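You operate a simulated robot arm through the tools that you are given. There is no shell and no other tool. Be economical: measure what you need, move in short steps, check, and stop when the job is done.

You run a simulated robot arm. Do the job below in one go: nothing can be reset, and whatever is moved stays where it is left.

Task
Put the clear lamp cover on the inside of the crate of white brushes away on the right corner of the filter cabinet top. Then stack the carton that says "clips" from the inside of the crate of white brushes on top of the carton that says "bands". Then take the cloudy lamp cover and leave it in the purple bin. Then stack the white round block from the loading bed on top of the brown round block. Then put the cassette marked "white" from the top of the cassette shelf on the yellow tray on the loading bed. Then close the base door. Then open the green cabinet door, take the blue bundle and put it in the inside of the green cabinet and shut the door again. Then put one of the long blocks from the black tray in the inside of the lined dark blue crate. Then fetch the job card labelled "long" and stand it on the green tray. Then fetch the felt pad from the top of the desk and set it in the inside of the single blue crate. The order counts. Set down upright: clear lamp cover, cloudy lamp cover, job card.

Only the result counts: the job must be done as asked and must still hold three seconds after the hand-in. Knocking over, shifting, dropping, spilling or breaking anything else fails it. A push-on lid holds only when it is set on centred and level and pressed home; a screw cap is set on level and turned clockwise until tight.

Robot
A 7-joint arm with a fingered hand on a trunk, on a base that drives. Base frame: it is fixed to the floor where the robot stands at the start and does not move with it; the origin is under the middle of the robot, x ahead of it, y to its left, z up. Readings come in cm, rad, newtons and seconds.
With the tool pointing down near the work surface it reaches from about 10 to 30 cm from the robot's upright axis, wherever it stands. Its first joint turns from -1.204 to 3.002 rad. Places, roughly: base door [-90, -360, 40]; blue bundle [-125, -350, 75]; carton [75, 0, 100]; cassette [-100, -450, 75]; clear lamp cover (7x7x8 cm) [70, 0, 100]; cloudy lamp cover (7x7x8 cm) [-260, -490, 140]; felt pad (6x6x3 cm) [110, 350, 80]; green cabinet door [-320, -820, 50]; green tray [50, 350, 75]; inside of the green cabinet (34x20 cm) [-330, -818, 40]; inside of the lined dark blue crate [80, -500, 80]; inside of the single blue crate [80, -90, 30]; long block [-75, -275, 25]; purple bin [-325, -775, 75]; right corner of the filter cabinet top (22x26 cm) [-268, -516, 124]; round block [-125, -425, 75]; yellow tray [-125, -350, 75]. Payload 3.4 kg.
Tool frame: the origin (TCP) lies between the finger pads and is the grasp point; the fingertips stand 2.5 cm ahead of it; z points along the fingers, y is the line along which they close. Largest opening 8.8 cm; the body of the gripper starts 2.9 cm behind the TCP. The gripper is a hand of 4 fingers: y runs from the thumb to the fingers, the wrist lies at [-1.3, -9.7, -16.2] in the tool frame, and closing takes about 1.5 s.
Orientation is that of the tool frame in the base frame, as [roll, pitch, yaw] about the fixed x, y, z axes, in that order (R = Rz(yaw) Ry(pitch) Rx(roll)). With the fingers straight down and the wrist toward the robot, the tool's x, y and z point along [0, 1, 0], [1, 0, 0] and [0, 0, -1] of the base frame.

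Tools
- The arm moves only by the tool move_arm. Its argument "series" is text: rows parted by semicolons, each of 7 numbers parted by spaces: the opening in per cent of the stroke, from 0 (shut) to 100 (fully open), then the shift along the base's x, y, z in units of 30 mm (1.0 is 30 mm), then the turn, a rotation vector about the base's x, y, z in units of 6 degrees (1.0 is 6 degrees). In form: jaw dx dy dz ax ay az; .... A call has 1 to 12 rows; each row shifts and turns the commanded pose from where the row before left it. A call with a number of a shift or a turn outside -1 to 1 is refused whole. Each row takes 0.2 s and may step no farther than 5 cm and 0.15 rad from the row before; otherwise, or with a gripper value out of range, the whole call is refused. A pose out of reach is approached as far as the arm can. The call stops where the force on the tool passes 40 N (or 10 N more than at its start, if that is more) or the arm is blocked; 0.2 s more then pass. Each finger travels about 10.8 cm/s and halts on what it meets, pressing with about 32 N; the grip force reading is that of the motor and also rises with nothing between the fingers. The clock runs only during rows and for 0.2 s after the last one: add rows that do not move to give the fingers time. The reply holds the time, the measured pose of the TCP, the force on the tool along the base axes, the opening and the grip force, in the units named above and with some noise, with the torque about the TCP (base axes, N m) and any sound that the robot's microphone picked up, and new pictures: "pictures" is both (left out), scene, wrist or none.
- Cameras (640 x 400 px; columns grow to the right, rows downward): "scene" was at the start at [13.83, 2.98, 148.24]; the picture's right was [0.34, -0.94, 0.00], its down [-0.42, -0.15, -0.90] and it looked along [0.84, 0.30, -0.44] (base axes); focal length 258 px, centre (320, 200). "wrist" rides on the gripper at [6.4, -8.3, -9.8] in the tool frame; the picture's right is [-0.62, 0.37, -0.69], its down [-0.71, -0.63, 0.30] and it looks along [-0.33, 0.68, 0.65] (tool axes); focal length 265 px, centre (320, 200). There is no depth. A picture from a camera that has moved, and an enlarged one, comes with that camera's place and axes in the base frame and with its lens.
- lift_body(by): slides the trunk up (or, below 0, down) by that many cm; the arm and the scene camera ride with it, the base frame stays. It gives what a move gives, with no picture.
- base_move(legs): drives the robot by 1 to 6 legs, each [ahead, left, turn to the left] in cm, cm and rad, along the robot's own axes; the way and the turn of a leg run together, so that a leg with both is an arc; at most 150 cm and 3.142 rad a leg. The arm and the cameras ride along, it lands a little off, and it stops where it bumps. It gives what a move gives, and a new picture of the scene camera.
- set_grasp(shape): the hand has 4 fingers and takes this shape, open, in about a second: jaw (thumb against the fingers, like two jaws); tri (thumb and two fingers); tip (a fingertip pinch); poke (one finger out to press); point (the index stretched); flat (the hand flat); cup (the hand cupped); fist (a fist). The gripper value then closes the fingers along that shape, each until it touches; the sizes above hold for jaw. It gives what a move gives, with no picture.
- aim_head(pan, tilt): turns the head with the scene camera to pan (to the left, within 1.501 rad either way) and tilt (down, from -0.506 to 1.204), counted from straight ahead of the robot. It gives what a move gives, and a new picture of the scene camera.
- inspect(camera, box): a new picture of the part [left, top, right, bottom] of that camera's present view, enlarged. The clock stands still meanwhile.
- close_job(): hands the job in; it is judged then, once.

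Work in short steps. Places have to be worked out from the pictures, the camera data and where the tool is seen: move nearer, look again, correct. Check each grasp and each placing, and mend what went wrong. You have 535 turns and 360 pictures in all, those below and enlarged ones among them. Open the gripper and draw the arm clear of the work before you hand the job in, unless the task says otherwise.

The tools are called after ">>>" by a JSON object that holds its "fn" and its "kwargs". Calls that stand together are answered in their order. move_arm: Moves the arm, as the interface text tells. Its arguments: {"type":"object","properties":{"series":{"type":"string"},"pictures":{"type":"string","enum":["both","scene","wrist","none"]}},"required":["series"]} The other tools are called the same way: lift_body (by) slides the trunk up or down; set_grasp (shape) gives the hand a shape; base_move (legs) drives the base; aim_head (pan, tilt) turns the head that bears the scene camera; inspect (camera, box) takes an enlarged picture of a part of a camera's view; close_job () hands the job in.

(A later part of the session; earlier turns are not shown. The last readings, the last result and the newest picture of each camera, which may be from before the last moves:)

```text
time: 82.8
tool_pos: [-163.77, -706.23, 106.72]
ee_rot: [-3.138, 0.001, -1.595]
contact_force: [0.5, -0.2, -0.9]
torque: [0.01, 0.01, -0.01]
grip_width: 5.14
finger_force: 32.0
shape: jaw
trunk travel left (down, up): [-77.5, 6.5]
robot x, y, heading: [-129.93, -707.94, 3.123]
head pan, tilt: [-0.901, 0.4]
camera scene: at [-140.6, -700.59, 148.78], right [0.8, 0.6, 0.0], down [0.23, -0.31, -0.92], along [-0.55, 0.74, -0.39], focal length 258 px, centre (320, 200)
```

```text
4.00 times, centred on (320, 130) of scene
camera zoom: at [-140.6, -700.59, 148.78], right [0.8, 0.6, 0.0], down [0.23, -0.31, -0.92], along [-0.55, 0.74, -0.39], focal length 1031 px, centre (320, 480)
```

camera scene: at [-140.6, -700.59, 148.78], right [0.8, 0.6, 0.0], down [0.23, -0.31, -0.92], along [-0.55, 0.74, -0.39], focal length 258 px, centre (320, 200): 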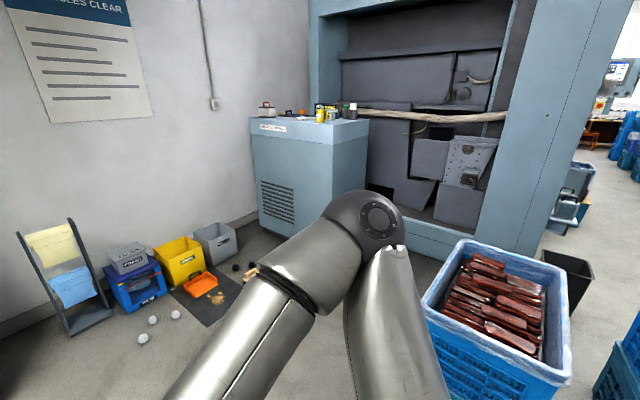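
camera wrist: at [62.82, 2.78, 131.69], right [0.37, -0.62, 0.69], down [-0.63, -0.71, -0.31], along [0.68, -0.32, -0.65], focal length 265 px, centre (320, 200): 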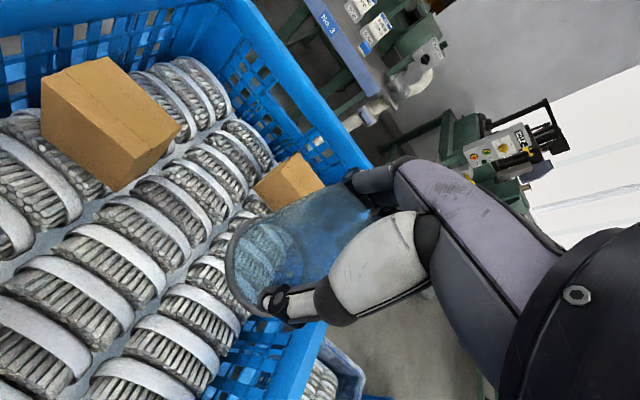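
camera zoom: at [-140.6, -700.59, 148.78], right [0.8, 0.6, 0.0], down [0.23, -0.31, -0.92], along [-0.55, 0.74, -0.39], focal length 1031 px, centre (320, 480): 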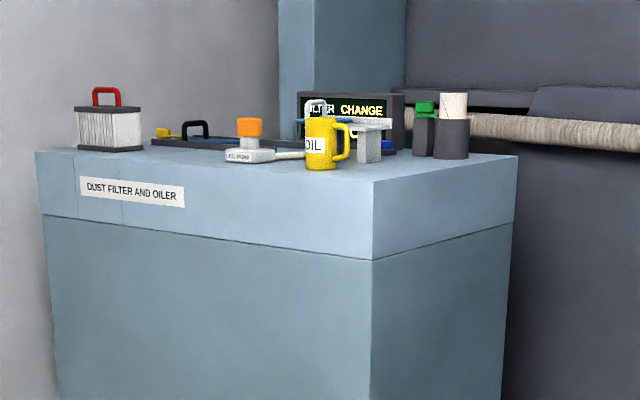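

The top is at z≈124 with front‑right corner (−257, −527); the cream cover sits in a dark cup. I drive to x≈−222, raise the hand, then strafe toward it.

>>> {"fn": "base_move", "kwargs": {"legs": [[90, 0, 0], [0, -115, 0]]}}

>>> {"fn": "move_arm", "kwargs": {"series": "40 0 0 1 0 0 0;40 0 0 1 0 0 0;40 0 0 1 0 0 0;40 0 0 1 0 0 0;40 0 0 1 0 0 0;40 0 0 1 0 0 0;40 0 0 1 0 0 0;40 0 0 1 0 0 0;40 0 0 1 0 0 0;40 0 0 1 0 0 0;40 0 0 1 0 0 0;40 0 0 0.3 0 0 0", "pictures": "scene"}}

```text
time: 92.9
tool_pos: [-251.77, -593.3, 106.82]
ee_rot: [-3.141, 0.001, -1.583]
contact_force: [-0.1, 0.3, -0.7]
torque: [-0.01, 0.0, 0.03]
grip_width: 5.13
finger_force: 32.2
shape: jaw
trunk travel left (down, up): [-77.5, 6.5]
robot x, y, heading: [-218.4, -594.26, 3.129]
head pan, tilt: [-0.901, 0.4]
camera scene: at [-228.68, -587.12, 148.78], right [0.79, 0.61, 0.0], down [0.24, -0.31, -0.92], along [-0.56, 0.73, -0.39], focal length 258 px, centre (320, 200)
```

scene: 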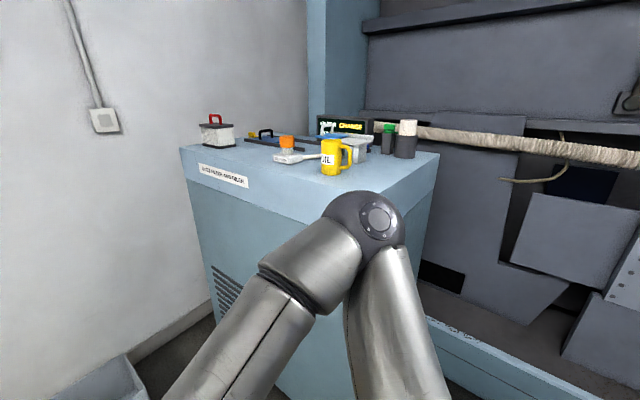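

```text
time: 95.5
tool_pos: [-251.77, -593.4, 140.76]
ee_rot: [-3.141, 0.0, -1.583]
contact_force: [0.3, 0.8, -0.7]
torque: [0.01, 0.01, -0.01]
grip_width: 5.12
finger_force: 31.8
shape: jaw
trunk travel left (down, up): [-77.5, 6.5]
robot x, y, heading: [-218.14, -594.27, 3.131]
head pan, tilt: [-0.901, 0.4]
camera scene: at [-228.68, -587.15, 148.79], right [0.79, 0.61, 0.0], down [0.24, -0.31, -0.92], along [-0.56, 0.73, -0.39], focal length 258 px, centre (320, 200)
```

scene: 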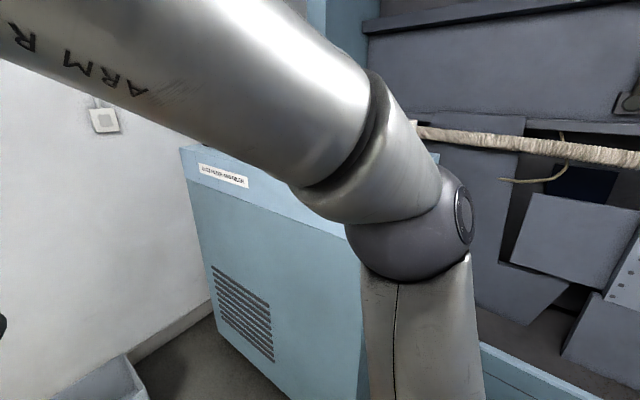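

Mug near (−274, −521) with handle toward (−269, −517); free spot for the cover near (−263, −509.5). I strafe to (−224, −535) and turn to face that spot.

>>> {"fn": "base_move", "kwargs": {"legs": [[5, -58, 0], [0, 0, -0.57]]}}

```text
time: 100.4
tool_pos: [-250.42, -517.18, 140.8]
ee_rot: [-3.141, -0.001, -2.147]
contact_force: [-0.3, 0.5, -0.3]
torque: [0.0, 0.02, 0.0]
grip_width: 5.1
finger_force: 31.6
shape: jaw
trunk travel left (down, up): [-77.5, 6.5]
robot x, y, heading: [-222.78, -536.22, 2.57]
head pan, tilt: [-0.901, 0.4]
camera scene: at [-227.51, -524.17, 148.79], right [1.0, 0.1, 0.0], down [0.04, -0.39, -0.92], along [-0.09, 0.92, -0.39], focal length 258 px, centre (320, 200)
```

scene: 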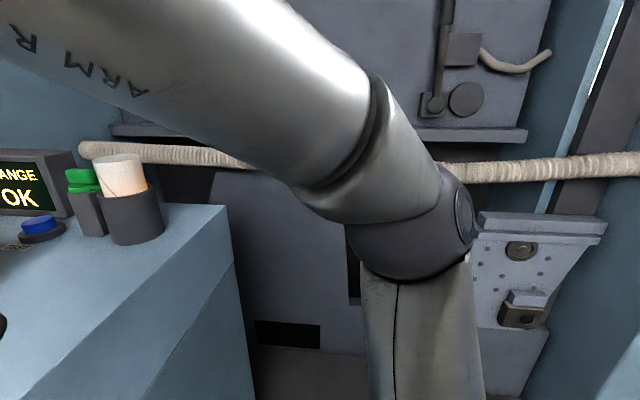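

I aim the head at the corner spot.

>>> {"fn": "aim_head", "kwargs": {"pan": -0.05, "tilt": 0.7}}

>>> {"fn": "inspect", "kwargs": {"camera": "wrist", "box": [0, 0, 640, 400]}}

```text
time: 101.5
tool_pos: [-250.51, -517.22, 140.82]
ee_rot: [-3.141, 0.002, -2.145]
contact_force: [-0.2, -0.7, 0.5]
torque: [0.02, -0.03, -0.04]
grip_width: 5.11
finger_force: 31.9
shape: jaw
trunk travel left (down, up): [-77.5, 6.5]
robot x, y, heading: [-222.93, -535.74, 2.566]
head pan, tilt: [-0.051, 0.7]
camera scene: at [-233.5, -528.42, 146.1], right [0.58, 0.81, 0.0], down [0.52, -0.38, -0.77], along [-0.62, 0.45, -0.64], focal length 258 px, centre (320, 200)
```

scene: 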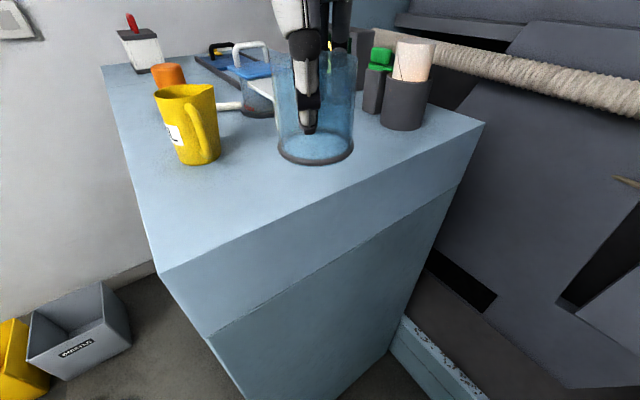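

```text
1.00 times, centred on (320, 200) of wrist (not enlarged: the box is as wide or as high as the picture)
camera zoom: at [-247.05, -527.13, 150.63], right [0.03, 0.72, 0.69], down [0.92, 0.26, -0.3], along [-0.4, 0.64, -0.65], focal length 265 px, centre (320, 200)
```

zoom: 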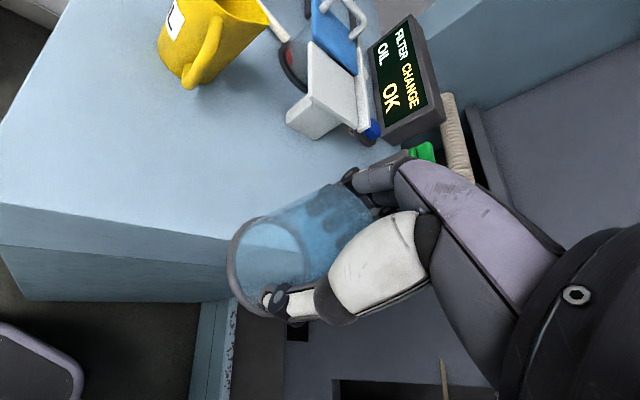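

Right edge x≈−255, mug at (−275, −523). I move the cover over (−263, −510) and begin lowering.

>>> {"fn": "move_arm", "kwargs": {"series": "40 -0.83 0.48 0 0 0 0;40 -0.83 0.48 0 0 0 0;40 -0.83 0.48 0 0 0 0;40 -0.83 0.48 0 0 0 0;40 -0.83 0.48 0 0 0 0;40 0 0 -1 0 0 0;40 0 0 -1 0 0 0", "pictures": "both"}}

```text
time: 103.1
tool_pos: [-263.16, -509.8, 134.83]
ee_rot: [-3.14, -0.001, -2.145]
contact_force: [0.6, 0.5, -0.7]
torque: [0.01, 0.02, 0.0]
grip_width: 5.11
finger_force: 31.6
shape: jaw
trunk travel left (down, up): [-77.5, 6.5]
robot x, y, heading: [-222.79, -535.84, 2.569]
head pan, tilt: [-0.051, 0.7]
camera scene: at [-233.57, -528.38, 146.09], right [0.58, 0.81, 0.0], down [0.52, -0.38, -0.76], along [-0.62, 0.45, -0.64], focal length 258 px, centre (320, 200)
camera wrist: at [-259.57, -519.74, 144.65], right [0.03, 0.72, 0.69], down [0.92, 0.26, -0.3], along [-0.4, 0.64, -0.66], focal length 265 px, centre (320, 200)
```

scene: 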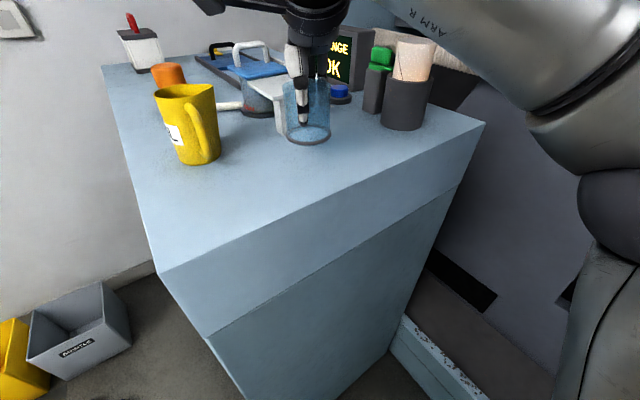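
wrist: 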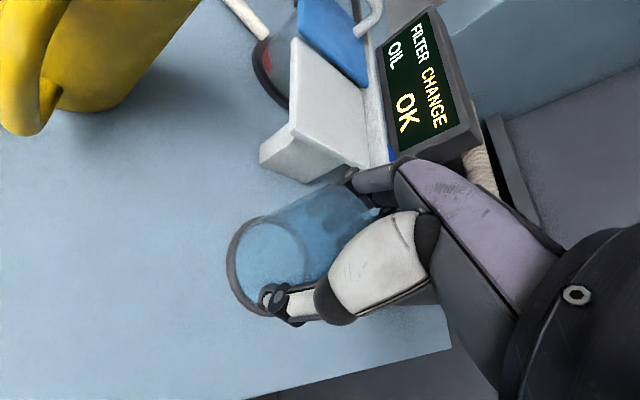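

The fingers would be close to the white stand, so I shift the cover toward (−261.5, −514.5) and lower carefully.

>>> {"fn": "move_arm", "kwargs": {"series": "40 0.28 -0.78 0 0 0 0;40 0.28 -0.78 0 0 0 0;40 0 0 -0.4 0 0 0;40 0 0 -0.4 0 0 0;40 0 0 -0.3 0 0 0;40 0 0 -0.2 0 0 0", "pictures": "both"}}

```text
time: 104.5
tool_pos: [-261.21, -514.63, 130.86]
ee_rot: [-3.14, -0.002, -2.149]
contact_force: [-0.1, 0.1, 1.0]
torque: [-0.02, 0.05, -0.04]
grip_width: 5.09
finger_force: 32.1
shape: jaw
trunk travel left (down, up): [-77.5, 6.5]
robot x, y, heading: [-222.9, -536.12, 2.572]
head pan, tilt: [-0.051, 0.7]
camera scene: at [-233.51, -528.41, 146.1], right [0.58, 0.81, 0.0], down [0.52, -0.38, -0.76], along [-0.62, 0.45, -0.64], focal length 258 px, centre (320, 200)
camera wrist: at [-257.8, -524.61, 140.66], right [0.03, 0.72, 0.69], down [0.92, 0.26, -0.3], along [-0.4, 0.64, -0.65], focal length 265 px, centre (320, 200)
```

scene: 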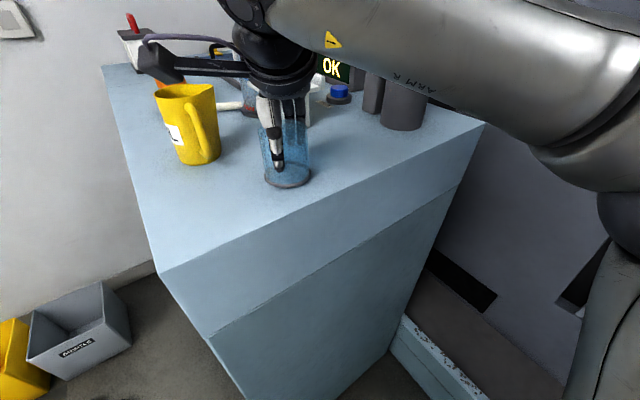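
wrist: 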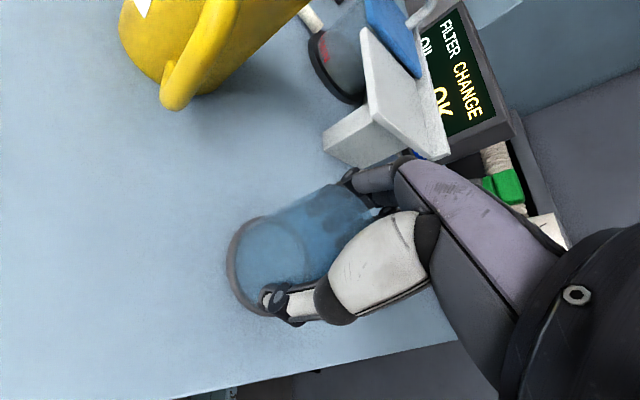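

Still slightly above the surface. I lower in small steps watching for contact.

>>> {"fn": "move_arm", "kwargs": {"series": "40 0 0 -0.12 0 0 0;40 0 0 -0.12 0 0 0;40 0 0 -0.1 0 0 0", "pictures": "none"}}

```text
time: 105.3
tool_pos: [-261.19, -514.81, 130.47]
ee_rot: [3.134, -0.005, -2.147]
contact_force: [-4.0, 3.8, 36.0]
torque: [0.17, 0.19, 0.07]
grip_width: 5.07
finger_force: 32.2
shape: jaw
trunk travel left (down, up): [-77.5, 6.5]
robot x, y, heading: [-222.91, -536.01, 2.569]
head pan, tilt: [-0.051, 0.7]
```

Contact (36 N). I ease up a little and open.

>>> {"fn": "move_arm", "kwargs": {"series": "40 0 0 0.18 0 0 0;40 0 0 0 0 0 0;65 0 0 0 0 0 0;80 0 0 0 0 0 0;85 0 0 0 0 0 0;85 0 0 0 0 0 0", "pictures": "wrist"}}

```text
time: 106.7
tool_pos: [-261.27, -514.64, 130.32]
ee_rot: [-3.138, 0.001, -2.146]
contact_force: [0.1, 0.1, 0.0]
torque: [0.01, -0.04, 0.02]
grip_width: 7.48
finger_force: 0.0
shape: jaw
trunk travel left (down, up): [-77.5, 6.5]
robot x, y, heading: [-222.45, -535.86, 2.564]
head pan, tilt: [-0.051, 0.7]
camera wrist: at [-257.9, -524.66, 140.13], right [0.03, 0.72, 0.69], down [0.92, 0.26, -0.3], along [-0.4, 0.64, -0.66], focal length 265 px, centre (320, 200)
```

wrist: 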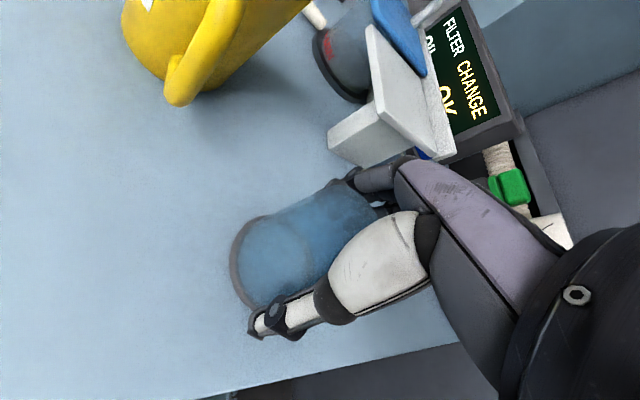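

The cover stands free. I raise the hand straight up and look.

>>> {"fn": "move_arm", "kwargs": {"series": "88 0 0 0.5 0 0 0;88 0 0 1 0 0 0;88 0 0 1 0 0 0;88 0 0 1 0 0 0;88 0 0 1 0 0 0;88 0 0 0.5 0 0 0", "pictures": "both"}}

```text
time: 108.1
tool_pos: [-261.12, -514.88, 145.39]
ee_rot: [-3.14, 0.0, -2.144]
contact_force: [0.3, -0.3, 1.3]
torque: [0.01, -0.02, 0.0]
grip_width: 7.73
finger_force: 0.1
shape: jaw
trunk travel left (down, up): [-77.5, 6.5]
robot x, y, heading: [-222.84, -536.13, 2.568]
head pan, tilt: [-0.051, 0.7]
camera scene: at [-233.55, -528.52, 146.1], right [0.58, 0.81, 0.0], down [0.52, -0.38, -0.77], along [-0.62, 0.45, -0.64], focal length 258 px, centre (320, 200)
camera wrist: at [-257.77, -524.76, 155.23], right [0.03, 0.72, 0.69], down [0.92, 0.26, -0.3], along [-0.4, 0.64, -0.65], focal length 265 px, centre (320, 200)
```

scene: 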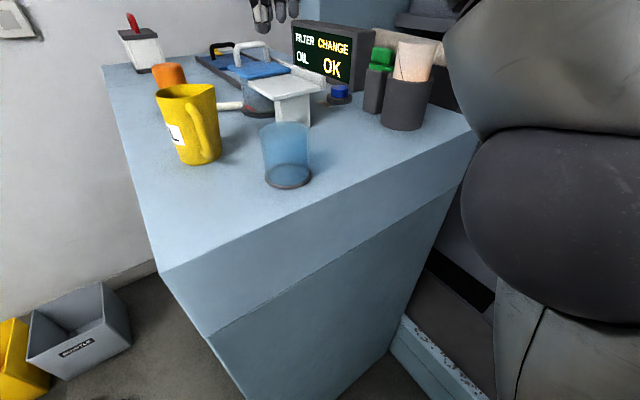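
wrist: 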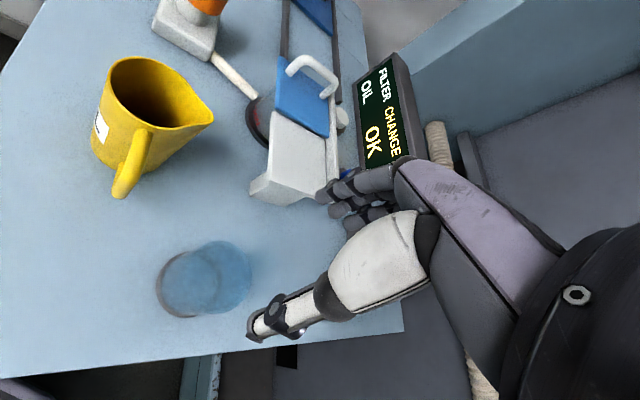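

Placed fine. I zoom on the suspected cloudy cover before leaving.

>>> {"fn": "inspect", "kwargs": {"camera": "scene", "box": [220, 10, 460, 160]}}

```text
2.67 times, centred on (340, 85) of scene
camera zoom: at [-233.55, -528.52, 146.1], right [0.58, 0.81, 0.0], down [0.52, -0.38, -0.77], along [-0.62, 0.45, -0.64], focal length 687 px, centre (267, 507)
```

zoom: 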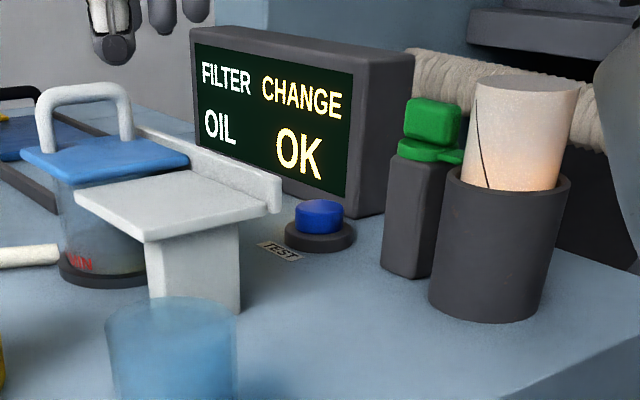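

I leave the way I came: retract the hand, turn back to face −x, strafe left out, then reverse east.

>>> {"fn": "move_arm", "kwargs": {"series": "100 0.8 -0.5 0 0 0 0;100 0.8 -0.5 0 0 0 0;100 0.8 -0.5 0 0 0 0;100 0.8 -0.5 0 0 0 0", "pictures": "none"}}

>>> {"fn": "base_move", "kwargs": {"legs": [[0, 0, 0.57], [0, 120, 0], [0, 54, 0]]}}

```text
time: 109.1
tool_pos: [-251.38, -521.04, 145.46]
ee_rot: [3.141, 0.001, -2.145]
contact_force: [-0.1, 0.1, -0.3]
torque: [0.04, 0.03, 0.0]
grip_width: 8.75
finger_force: 0.0
shape: jaw
trunk travel left (down, up): [-77.5, 6.5]
robot x, y, heading: [-222.56, -536.13, 2.571]
head pan, tilt: [-0.051, 0.7]
```

```text
time: 119.5
tool_pos: [-257.69, -711.68, 145.37]
ee_rot: [-3.141, 0.001, -1.599]
contact_force: [0.0, -0.6, -0.6]
torque: [0.01, 0.01, -0.01]
grip_width: 8.76
finger_force: 0.0
shape: jaw
trunk travel left (down, up): [-77.5, 6.5]
robot x, y, heading: [-225.19, -709.36, 3.114]
head pan, tilt: [-0.051, 0.7]
camera scene: at [-238.27, -708.91, 146.1], right [0.08, 1.0, 0.0], down [0.64, -0.05, -0.76], along [-0.76, 0.06, -0.64], focal length 258 px, centre (320, 200)
```

scene: 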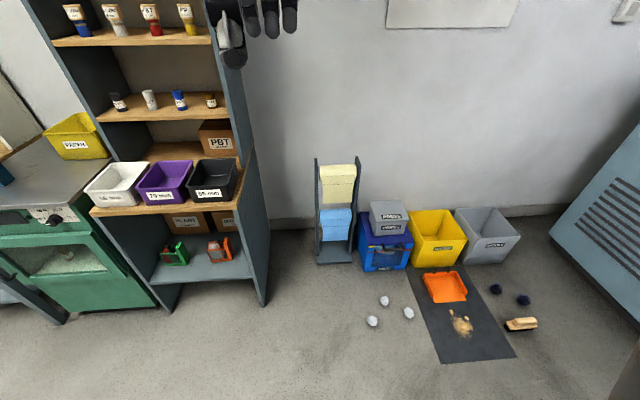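

I reverse east 238 cm, then turn right to face north.

>>> {"fn": "base_move", "kwargs": {"legs": [[-119, 0, 0], [-119, 0, 0], [0, 0, -1.543]]}}

```text
time: 135.0
tool_pos: [10.47, -685.83, 145.47]
ee_rot: [-3.141, 0.002, 3.117]
contact_force: [0.7, -0.2, -0.6]
torque: [-0.01, 0.02, 0.02]
grip_width: 8.76
finger_force: 0.2
shape: jaw
trunk travel left (down, up): [-77.5, 6.5]
robot x, y, heading: [12.48, -718.63, 1.545]
head pan, tilt: [-0.051, 0.7]
camera scene: at [13.59, -705.27, 146.1], right [1.0, -0.08, 0.0], down [-0.05, -0.64, -0.76], along [0.06, 0.76, -0.64], focal length 258 px, centre (320, 200)
```

scene: 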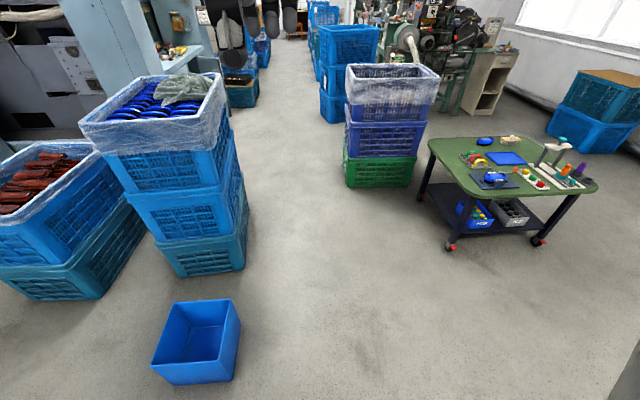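

Corridor centre x≈12. I drive north in legs, easing to x≈0.

>>> {"fn": "base_move", "kwargs": {"legs": [[0, 0, 0.03], [110, 0, 0], [120, 0, 0], [100, 8, 0], [130, 5, 0], [120, 2, 0]]}}

```text
time: 163.3
tool_pos: [-1.61, -105.12, 145.41]
ee_rot: [-3.14, 0.001, 3.108]
contact_force: [0.7, -0.7, -0.8]
torque: [-0.01, -0.01, -0.01]
grip_width: 8.81
finger_force: 0.1
shape: jaw
trunk travel left (down, up): [-77.5, 6.5]
robot x, y, heading: [0.49, -137.74, 1.533]
head pan, tilt: [-0.051, 0.7]
camera scene: at [1.27, -124.46, 146.1], right [1.0, -0.08, 0.0], down [-0.05, -0.64, -0.76], along [0.06, 0.76, -0.64], focal length 258 px, centre (320, 200)
```

scene: 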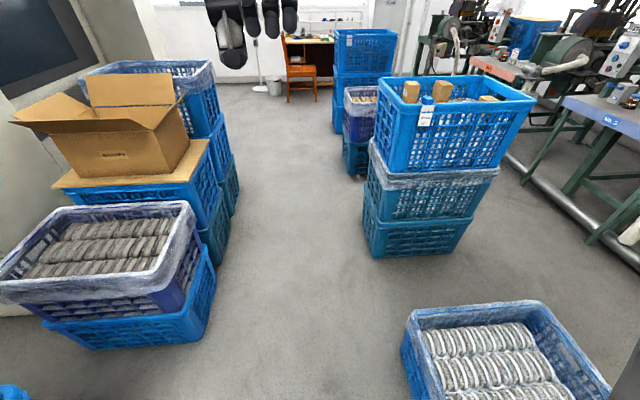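

I inspect the cartons' south sides from here for labels.

>>> {"fn": "inspect", "kwargs": {"camera": "scene", "box": [370, 60, 530, 160]}}

>>> {"fn": "base_move", "kwargs": {"legs": [[137, 6, 0.038], [0, 0, -1.571]]}}

```text
4.00 times, centred on (450, 110) of scene
camera zoom: at [1.27, -124.46, 146.1], right [1.0, -0.08, 0.0], down [-0.05, -0.64, -0.76], along [0.06, 0.76, -0.64], focal length 1031 px, centre (-200, 560)
```

zoom: 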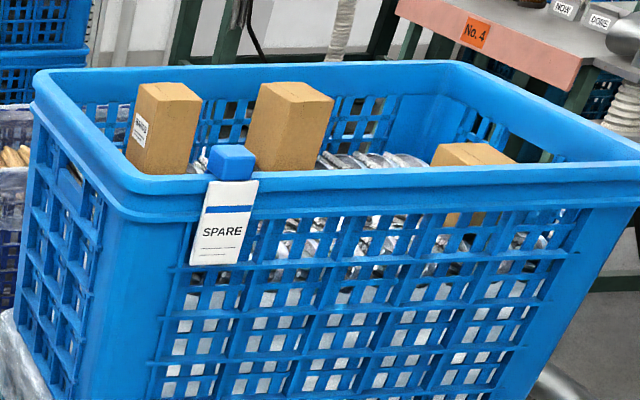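

```text
time: 173.9
tool_pos: [29.23, 1.45, 145.34]
ee_rot: [-3.14, 0.001, 1.574]
contact_force: [0.6, -0.7, -0.3]
torque: [-0.01, -0.02, 0.01]
grip_width: 8.76
finger_force: 0.1
shape: jaw
trunk travel left (down, up): [-77.5, 6.5]
robot x, y, heading: [-3.41, -1.78, 0.004]
head pan, tilt: [-0.051, 0.7]
camera scene: at [10.21, -2.21, 146.1], right [-0.05, -1.0, 0.0], down [-0.64, 0.03, -0.76], along [0.76, -0.04, -0.64], focal length 258 px, centre (320, 200)
```

scene: 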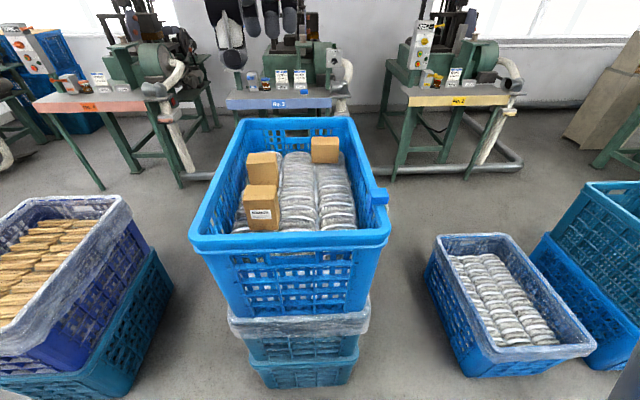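

No labels on the west or south faces of the other two cartons. I look at the gap on the crate's north side for a way round.

>>> {"fn": "aim_head", "kwargs": {"pan": 0.55, "tilt": 0.7}}

```text
time: 174.9
tool_pos: [29.21, 1.33, 145.43]
ee_rot: [-3.142, 0.0, 1.574]
contact_force: [0.4, -0.8, -0.1]
torque: [-0.03, 0.03, 0.04]
grip_width: 8.77
finger_force: 0.1
shape: jaw
trunk travel left (down, up): [-77.5, 6.5]
robot x, y, heading: [-3.2, -1.89, 0.003]
head pan, tilt: [0.55, 0.7]
camera scene: at [8.96, 2.64, 146.1], right [0.52, -0.85, 0.0], down [-0.55, -0.34, -0.76], along [0.65, 0.4, -0.64], focal length 258 px, centre (320, 200)
```

scene: 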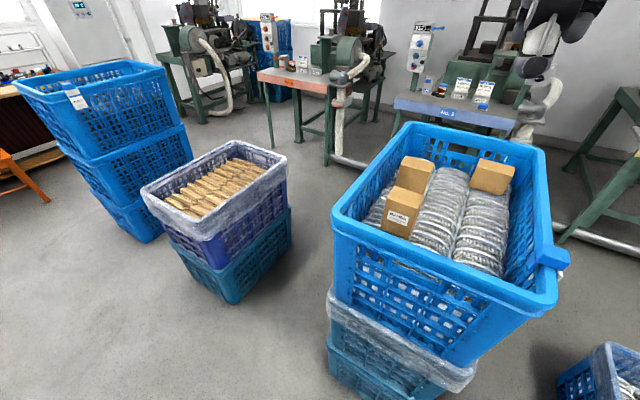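

The north gap is only ~60 cm. I go round by the south: drive back down the aisle and look left toward the east side.

>>> {"fn": "base_move", "kwargs": {"legs": [[-5, 0, -1.571], [120, 0, 0], [105, 0, 0]]}}

>>> {"fn": "aim_head", "kwargs": {"pan": 1.3, "tilt": 0.5}}

```text
time: 189.7
tool_pos: [1.22, -253.25, 145.38]
ee_rot: [-3.141, 0.0, 0.023]
contact_force: [0.3, 0.0, 0.5]
torque: [-0.06, -0.04, -0.03]
grip_width: 8.75
finger_force: 0.2
shape: jaw
trunk travel left (down, up): [-77.5, 6.5]
robot x, y, heading: [-3.31, -220.82, -1.547]
head pan, tilt: [0.55, 0.7]
camera scene: at [2.2, -233.02, 146.1], right [-0.84, -0.54, 0.0], down [-0.35, 0.54, -0.76], along [0.41, -0.64, -0.64], focal length 258 px, centre (320, 200)
```

scene: 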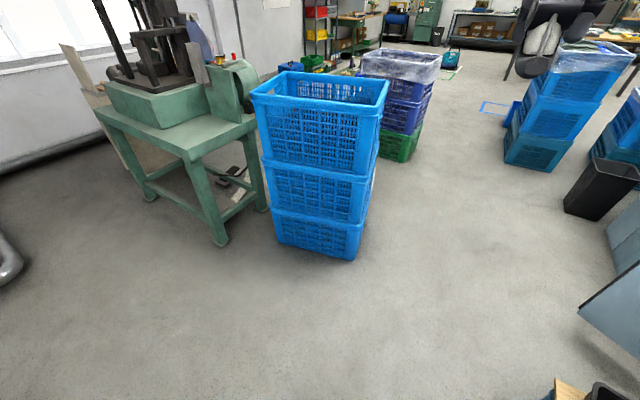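

```text
time: 190.8
tool_pos: [0.99, -253.29, 145.4]
ee_rot: [-3.14, 0.001, 0.023]
contact_force: [-0.1, -0.5, -0.1]
torque: [0.0, -0.01, -0.01]
grip_width: 8.76
finger_force: 0.1
shape: jaw
trunk travel left (down, up): [-77.5, 6.5]
robot x, y, heading: [-2.8, -220.77, -1.544]
head pan, tilt: [1.3, 0.499]
camera scene: at [6.41, -228.12, 147.87], right [-0.25, -0.97, 0.0], down [-0.46, 0.12, -0.88], along [0.85, -0.22, -0.48], focal length 258 px, centre (320, 200)
```

scene: 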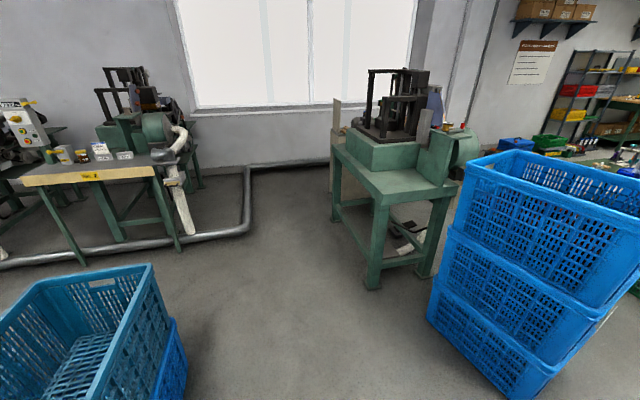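

There is a free lane at x≈110–215. I drive east along y≈−232 to x≈155, then north.

>>> {"fn": "base_move", "kwargs": {"legs": [[8, 0, 0], [0, 0, 1.545], [110, 0, 0], [48, 0, 0], [0, 0, 1.571], [120, 0, 0]]}}

>>> {"fn": "aim_head", "kwargs": {"pan": 0.7, "tilt": 0.45}}

```text
time: 212.8
tool_pos: [147.92, -75.68, 145.41]
ee_rot: [3.141, -0.001, -3.121]
contact_force: [0.2, -0.5, -0.7]
torque: [-0.01, 0.03, -0.02]
grip_width: 8.74
finger_force: 0.1
shape: jaw
trunk travel left (down, up): [-77.5, 6.5]
robot x, y, heading: [151.99, -108.28, 1.594]
head pan, tilt: [1.3, 0.499]
camera scene: at [142.94, -101.04, 147.87], right [0.25, 0.97, 0.0], down [0.46, -0.12, -0.88], along [-0.85, 0.22, -0.48], focal length 258 px, centre (320, 200)
```

scene: 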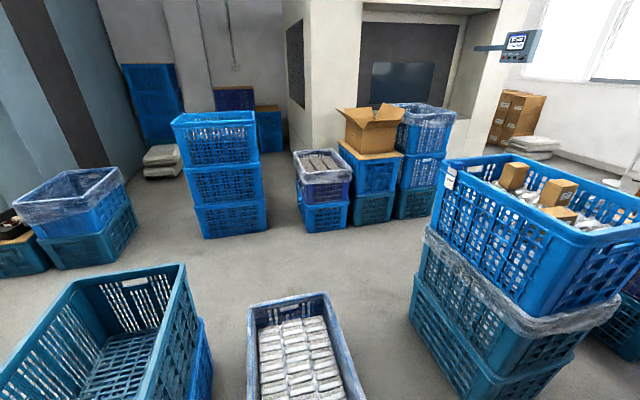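

```text
time: 213.8
tool_pos: [147.96, -75.61, 145.44]
ee_rot: [-3.141, -0.001, -3.12]
contact_force: [0.0, 0.2, 0.4]
torque: [0.02, -0.01, 0.0]
grip_width: 8.73
finger_force: 0.2
shape: jaw
trunk travel left (down, up): [-77.5, 6.5]
robot x, y, heading: [151.57, -108.15, 1.59]
head pan, tilt: [0.7, 0.45]
camera scene: at [145.67, -96.39, 148.32], right [0.75, 0.66, 0.0], down [0.29, -0.33, -0.9], along [-0.6, 0.68, -0.44], focal length 258 px, centre (320, 200)
```

scene: 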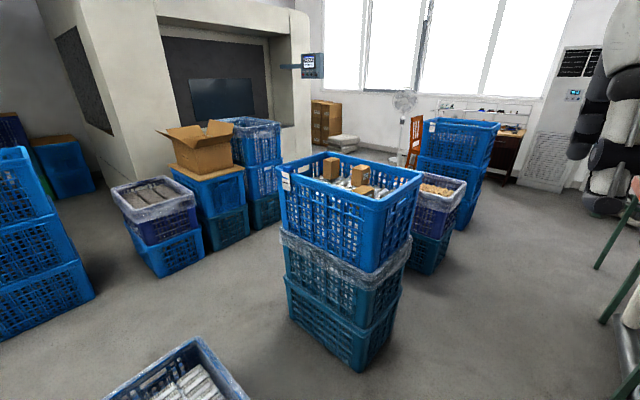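

I zoom in on the cartons, and move further north for the east faces.

>>> {"fn": "inspect", "kwargs": {"camera": "scene", "box": [300, 140, 400, 205]}}

>>> {"fn": "base_move", "kwargs": {"legs": [[85, 0, 0]]}}

>>> {"fn": "aim_head", "kwargs": {"pan": 1.4, "tilt": 0.5}}

>>> {"fn": "inspect", "kwargs": {"camera": "scene", "box": [220, 120, 420, 245]}}

```text
6.15 times, centred on (350, 172) of scene
camera zoom: at [145.67, -96.39, 148.32], right [0.75, 0.66, 0.0], down [0.29, -0.33, -0.9], along [-0.6, 0.68, -0.44], focal length 1586 px, centre (135, 369)
```

zoom: 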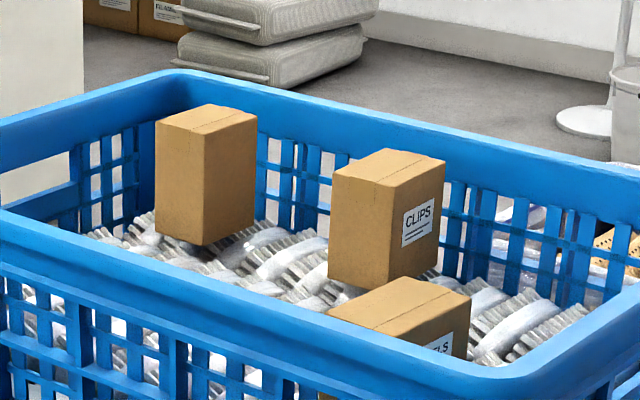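

```text
time: 218.2
tool_pos: [145.54, 6.82, 145.38]
ee_rot: [3.141, 0.0, -3.113]
contact_force: [-0.3, -0.1, 0.3]
torque: [0.0, 0.01, 0.0]
grip_width: 8.77
finger_force: 0.1
shape: jaw
trunk travel left (down, up): [-77.5, 6.5]
robot x, y, heading: [149.42, -25.5, 1.606]
head pan, tilt: [0.7, 0.45]
camera scene: at [143.45, -13.95, 148.32], right [0.75, 0.67, 0.0], down [0.29, -0.32, -0.9], along [-0.6, 0.67, -0.44], focal length 258 px, centre (320, 200)
```

scene: 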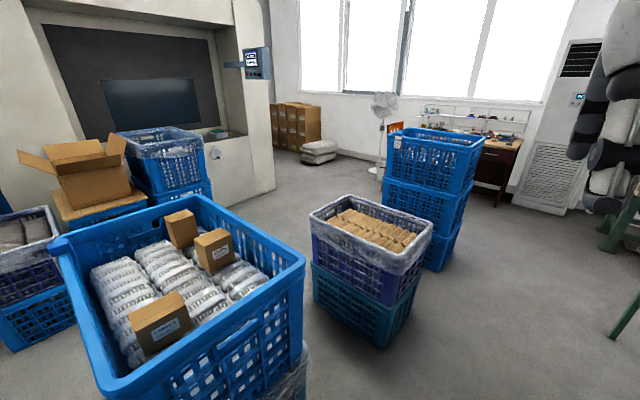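

```text
time: 219.2
tool_pos: [145.62, 6.97, 145.43]
ee_rot: [3.141, 0.001, -3.114]
contact_force: [-0.2, -0.2, 0.4]
torque: [-0.01, 0.05, -0.02]
grip_width: 8.77
finger_force: 0.0
shape: jaw
trunk travel left (down, up): [-77.5, 6.5]
robot x, y, heading: [149.3, -25.62, 1.596]
head pan, tilt: [1.4, 0.499]
camera scene: at [140.57, -19.51, 147.87], right [0.14, 0.99, 0.0], down [0.47, -0.07, -0.88], along [-0.87, 0.12, -0.48], focal length 258 px, centre (320, 200)
```

scene: 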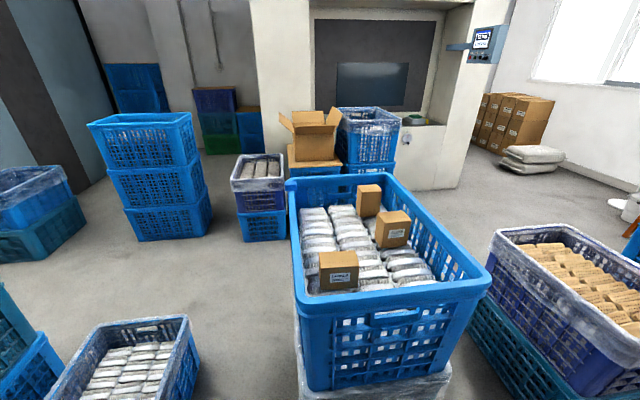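

```text
3.20 times, centred on (320, 182) of scene
camera zoom: at [140.57, -19.51, 147.87], right [0.14, 0.99, 0.0], down [0.47, -0.07, -0.88], along [-0.87, 0.12, -0.48], focal length 825 px, centre (320, 256)
```

zoom: 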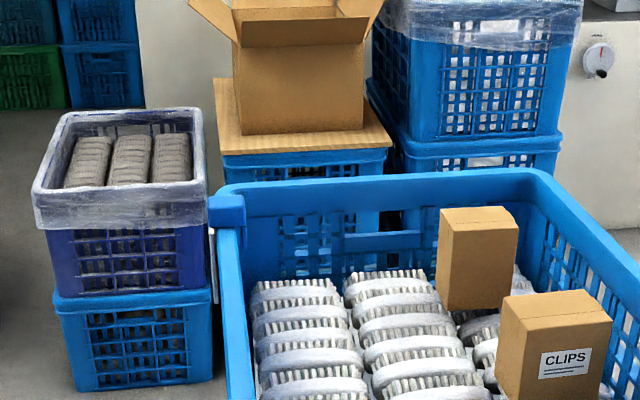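

"Clips" is the middle carton (73.5, 11). I return to the west side of the crate by the same lane, reversing and strafing.

>>> {"fn": "base_move", "kwargs": {"legs": [[0, 0, -0.025], [-110, 0, 0], [-97, 0, 0], [0, 110, 0], [0, 48, 0], [100, 0, 0]]}}

>>> {"fn": "aim_head", "kwargs": {"pan": 0, "tilt": 0.7}}

```text
time: 242.4
tool_pos: [-8.24, -101.35, 145.41]
ee_rot: [3.141, 0.0, 3.124]
contact_force: [-0.4, 0.3, 0.2]
torque: [0.01, -0.02, -0.02]
grip_width: 8.74
finger_force: 0.1
shape: jaw
trunk travel left (down, up): [-77.5, 6.5]
robot x, y, heading: [-6.1, -133.88, 1.556]
head pan, tilt: [1.4, 0.499]
camera scene: at [-14.42, -127.49, 147.87], right [0.19, 0.98, 0.0], down [0.47, -0.09, -0.88], along [-0.86, 0.16, -0.48], focal length 258 px, centre (320, 200)
```

scene: 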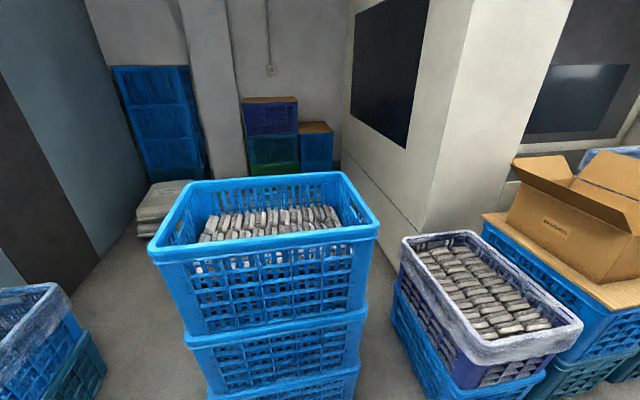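

```text
time: 243.9
tool_pos: [-8.2, -101.39, 145.4]
ee_rot: [3.141, 0.0, 3.124]
contact_force: [0.4, -0.3, 0.0]
torque: [-0.02, -0.01, -0.02]
grip_width: 8.74
finger_force: 0.1
shape: jaw
trunk travel left (down, up): [-77.5, 6.5]
robot x, y, heading: [-6.07, -133.87, 1.55]
head pan, tilt: [0.0, 0.7]
camera scene: at [-5.34, -120.69, 146.1], right [1.0, -0.02, 0.0], down [-0.01, -0.64, -0.77], along [0.01, 0.76, -0.64], focal length 258 px, centre (320, 200)
```

scene: 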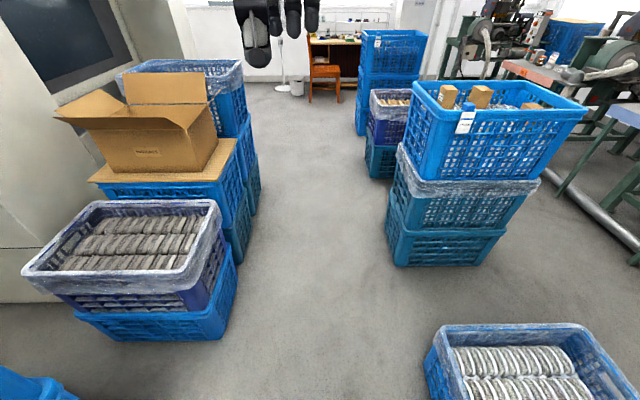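

I go on north to y≈7, turn to face the crate and approach.

>>> {"fn": "base_move", "kwargs": {"legs": [[141, 0, 0], [0, 0, -1.55], [20, 0, 0]]}}

>>> {"fn": "inspect", "kwargs": {"camera": "scene", "box": [220, 100, 420, 225]}}

```text
time: 256.0
tool_pos: [50.39, 9.56, 145.48]
ee_rot: [-3.141, -0.001, 1.541]
contact_force: [0.4, -0.3, -1.2]
torque: [0.02, 0.01, 0.01]
grip_width: 8.76
finger_force: 0.1
shape: jaw
trunk travel left (down, up): [-77.5, 6.5]
robot x, y, heading: [17.6, 7.1, -0.032]
head pan, tilt: [0.0, 0.7]
camera scene: at [31.4, 7.01, 146.1], right [-0.03, -1.0, 0.0], down [-0.64, 0.02, -0.76], along [0.76, -0.02, -0.64], focal length 258 px, centre (320, 200)
```

scene: 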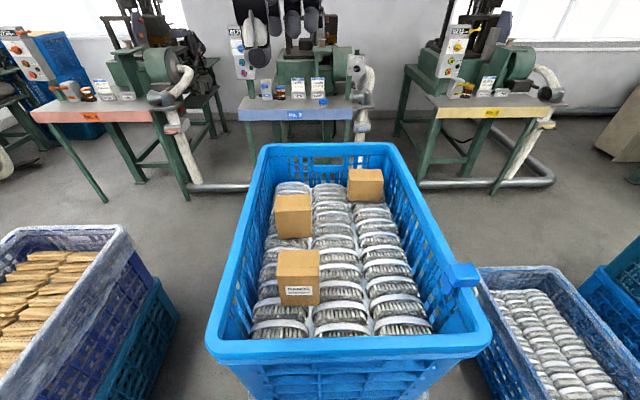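

```text
3.20 times, centred on (320, 162) of scene
camera zoom: at [31.4, 7.01, 146.1], right [-0.03, -1.0, 0.0], down [-0.64, 0.02, -0.76], along [0.76, -0.02, -0.64], focal length 825 px, centre (320, 320)
```

zoom: 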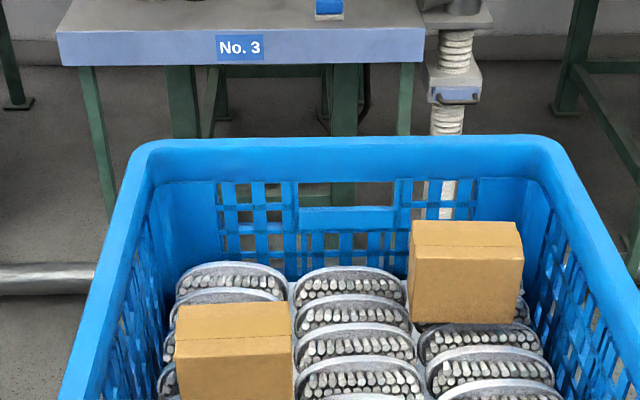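

I zoom on the two cartons.

>>> {"fn": "inspect", "kwargs": {"camera": "scene", "box": [250, 180, 410, 320]}}

>>> {"fn": "inspect", "kwargs": {"camera": "wrist", "box": [0, 0, 640, 400]}}

```text
2.86 times, centred on (330, 250) of scene
camera zoom: at [31.4, 7.01, 146.1], right [-0.03, -1.0, 0.0], down [-0.64, 0.02, -0.76], along [0.76, -0.02, -0.64], focal length 736 px, centre (291, 57)
```

zoom: 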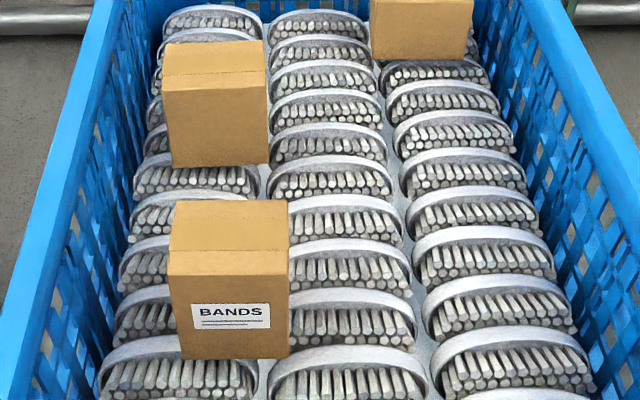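

```text
1.00 times, centred on (320, 200) of wrist (not enlarged: the box is as wide or as high as the picture)
camera zoom: at [42.24, 16.22, 155.2], right [0.35, -0.63, 0.69], down [-0.65, -0.7, -0.3], along [0.67, -0.34, -0.65], focal length 265 px, centre (320, 200)
```

zoom: 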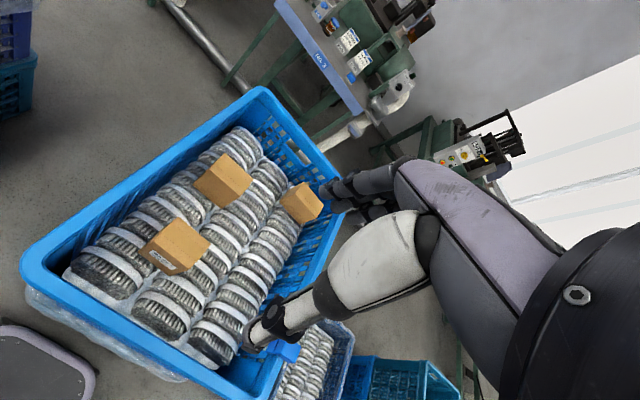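

Clips centre ≈(76, 11.9), bands ≈(59.2, 10), tops ≈108, about 7×5.5×10 cm. I move over clips and lower to z≈122.

>>> {"fn": "move_arm", "kwargs": {"series": "100 1 0.1 0 0 0 0.29;100 1 0.1 0 0 0 0;100 1 0.1 0 0 0 0;100 1 0.1 0 0 0 0;100 1 0.1 0 0 0 0;100 1 0.1 -1 0 0 0;100 1 0.1 -1 0 0 0;100 1 0.05 -1 0 0 0;100 0.53 0 -1 0 0 0;100 0 0 -1 0 0 0;100 0 0 -1 0 0 0;100 0 0 -1 0 0 0", "pictures": "both"}}

```text
time: 258.6
tool_pos: [76.06, 11.28, 123.99]
ee_rot: [-3.141, -0.002, 1.571]
contact_force: [-0.2, 0.3, 0.4]
torque: [0.05, -0.01, 0.0]
grip_width: 8.75
finger_force: 0.0
shape: jaw
out of reach, approached as far as the arm can: row 5, 6, 9, 10
trunk travel left (down, up): [-77.5, 6.5]
robot x, y, heading: [17.44, 7.54, -0.026]
head pan, tilt: [0.0, 0.7]
camera scene: at [31.43, 7.0, 146.1], right [-0.03, -1.0, 0.0], down [-0.64, 0.02, -0.76], along [0.76, -0.02, -0.64], focal length 258 px, centre (320, 200)
camera wrist: at [67.73, 17.6, 133.8], right [0.37, -0.62, 0.69], down [-0.63, -0.71, -0.31], along [0.68, -0.32, -0.65], focal length 265 px, centre (320, 200)
```

scene: 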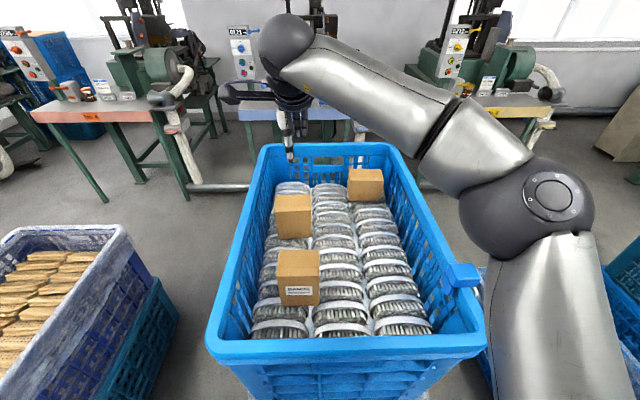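
wrist: 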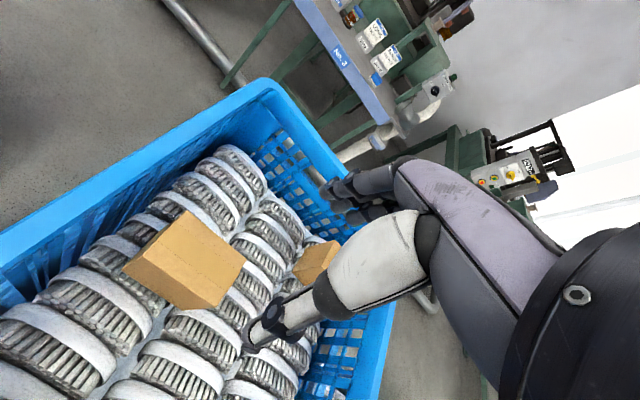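

I zoom the wrist view to refine the carton's place.

>>> {"fn": "inspect", "kwargs": {"camera": "wrist", "box": [80, 170, 320, 330]}}

```text
2.50 times, centred on (200, 250) of wrist
camera zoom: at [67.73, 17.6, 133.8], right [0.37, -0.62, 0.69], down [-0.63, -0.71, -0.31], along [0.68, -0.32, -0.65], focal length 664 px, centre (620, 75)
```

zoom: 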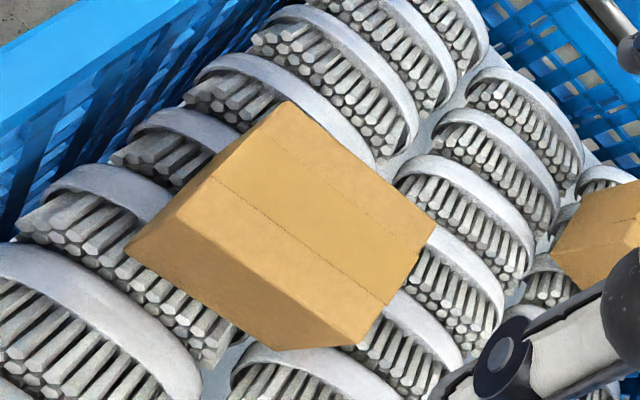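

Refined: clips centre (77.2, 12.6), 5.4 deep, 7.9 wide. I align and descend to z≈105.5.

>>> {"fn": "move_arm", "kwargs": {"series": "100 0.4 0.45 -1 0 0 0;100 0 0 -1 0 0 0;100 0 0 -1 0 0 0;100 0 0 -1 0 0 0;100 0 0 -1 0 0 0;100 0 0 -0.8 0 0 0;100 0 0 -0.2 0 0 0", "pictures": "both"}}

```text
time: 260.2
tool_pos: [77.24, 12.76, 106.18]
ee_rot: [-3.141, 0.001, 1.57]
contact_force: [0.6, -0.4, 1.0]
torque: [0.02, -0.01, 0.02]
grip_width: 8.78
finger_force: 0.1
shape: jaw
trunk travel left (down, up): [-77.5, 6.5]
robot x, y, heading: [17.48, 7.61, -0.031]
head pan, tilt: [0.0, 0.7]
camera scene: at [31.38, 6.99, 146.1], right [-0.03, -1.0, 0.0], down [-0.64, 0.02, -0.77], along [0.76, -0.02, -0.64], focal length 258 px, centre (320, 200)
camera wrist: at [68.88, 19.0, 115.97], right [0.37, -0.62, 0.69], down [-0.63, -0.71, -0.31], along [0.68, -0.32, -0.65], focal length 265 px, centre (320, 200)
```

scene: 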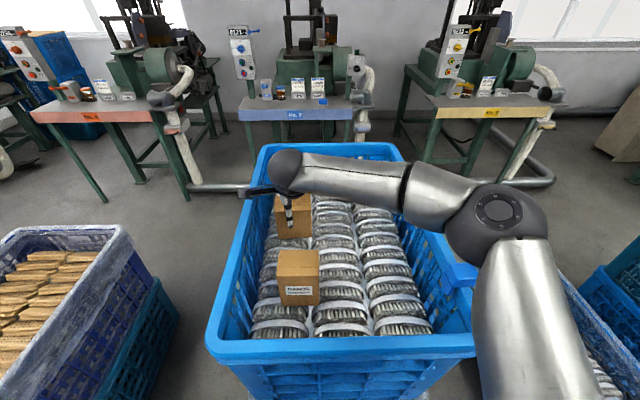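
wrist: 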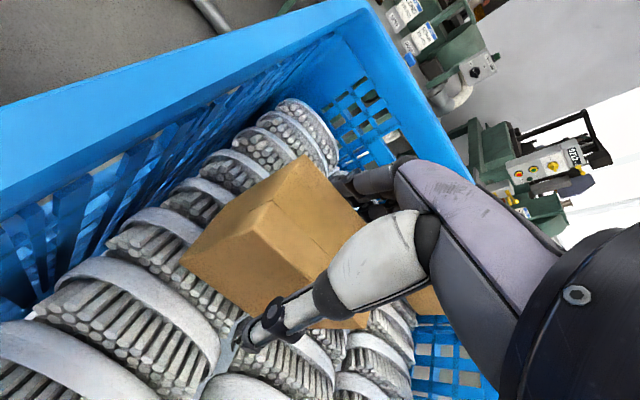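

The hand straddles the carton. I close and lift a bit.

>>> {"fn": "move_arm", "kwargs": {"series": "75 0 0 0 0 0 0;60 0 0 0 0 0 0;50 0 0 0 0 0 0;45 0 0 0 0 0 0;45 0 0 0 0 0 0;45 0 0 0.5 0 0 0;45 0 0 1 0 0 0;45 0 0 1 0 0 0;45 0 0 1 0 0 0;45 0 0 1 0 0 0;45 0 0 1 0 0 0", "pictures": "both"}}

```text
time: 262.6
tool_pos: [77.12, 12.66, 122.63]
ee_rot: [3.141, -0.002, 1.574]
contact_force: [-0.4, 0.0, -1.2]
torque: [-0.01, -0.01, -0.01]
grip_width: 5.38
finger_force: 31.7
shape: jaw
trunk travel left (down, up): [-77.5, 6.5]
robot x, y, heading: [17.74, 7.73, -0.029]
head pan, tilt: [0.0, 0.7]
camera scene: at [31.38, 7.05, 146.1], right [-0.03, -1.0, 0.0], down [-0.64, 0.02, -0.77], along [0.76, -0.02, -0.64], focal length 258 px, centre (320, 200)
camera wrist: at [68.77, 19.04, 132.49], right [0.37, -0.62, 0.69], down [-0.63, -0.72, -0.3], along [0.68, -0.32, -0.65], focal length 265 px, centre (320, 200)
```

scene: 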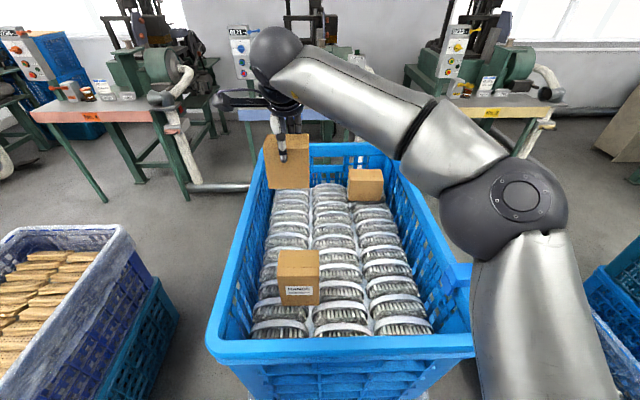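
wrist: 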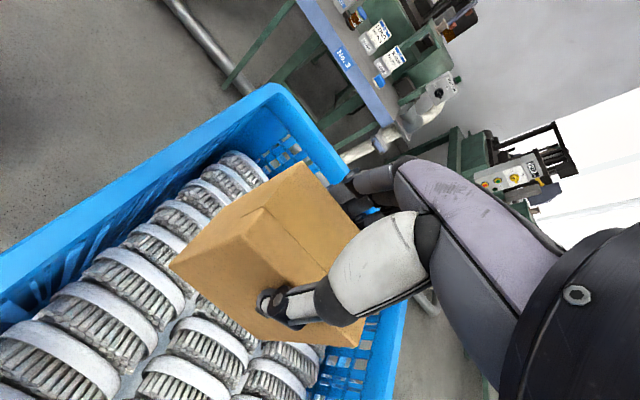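

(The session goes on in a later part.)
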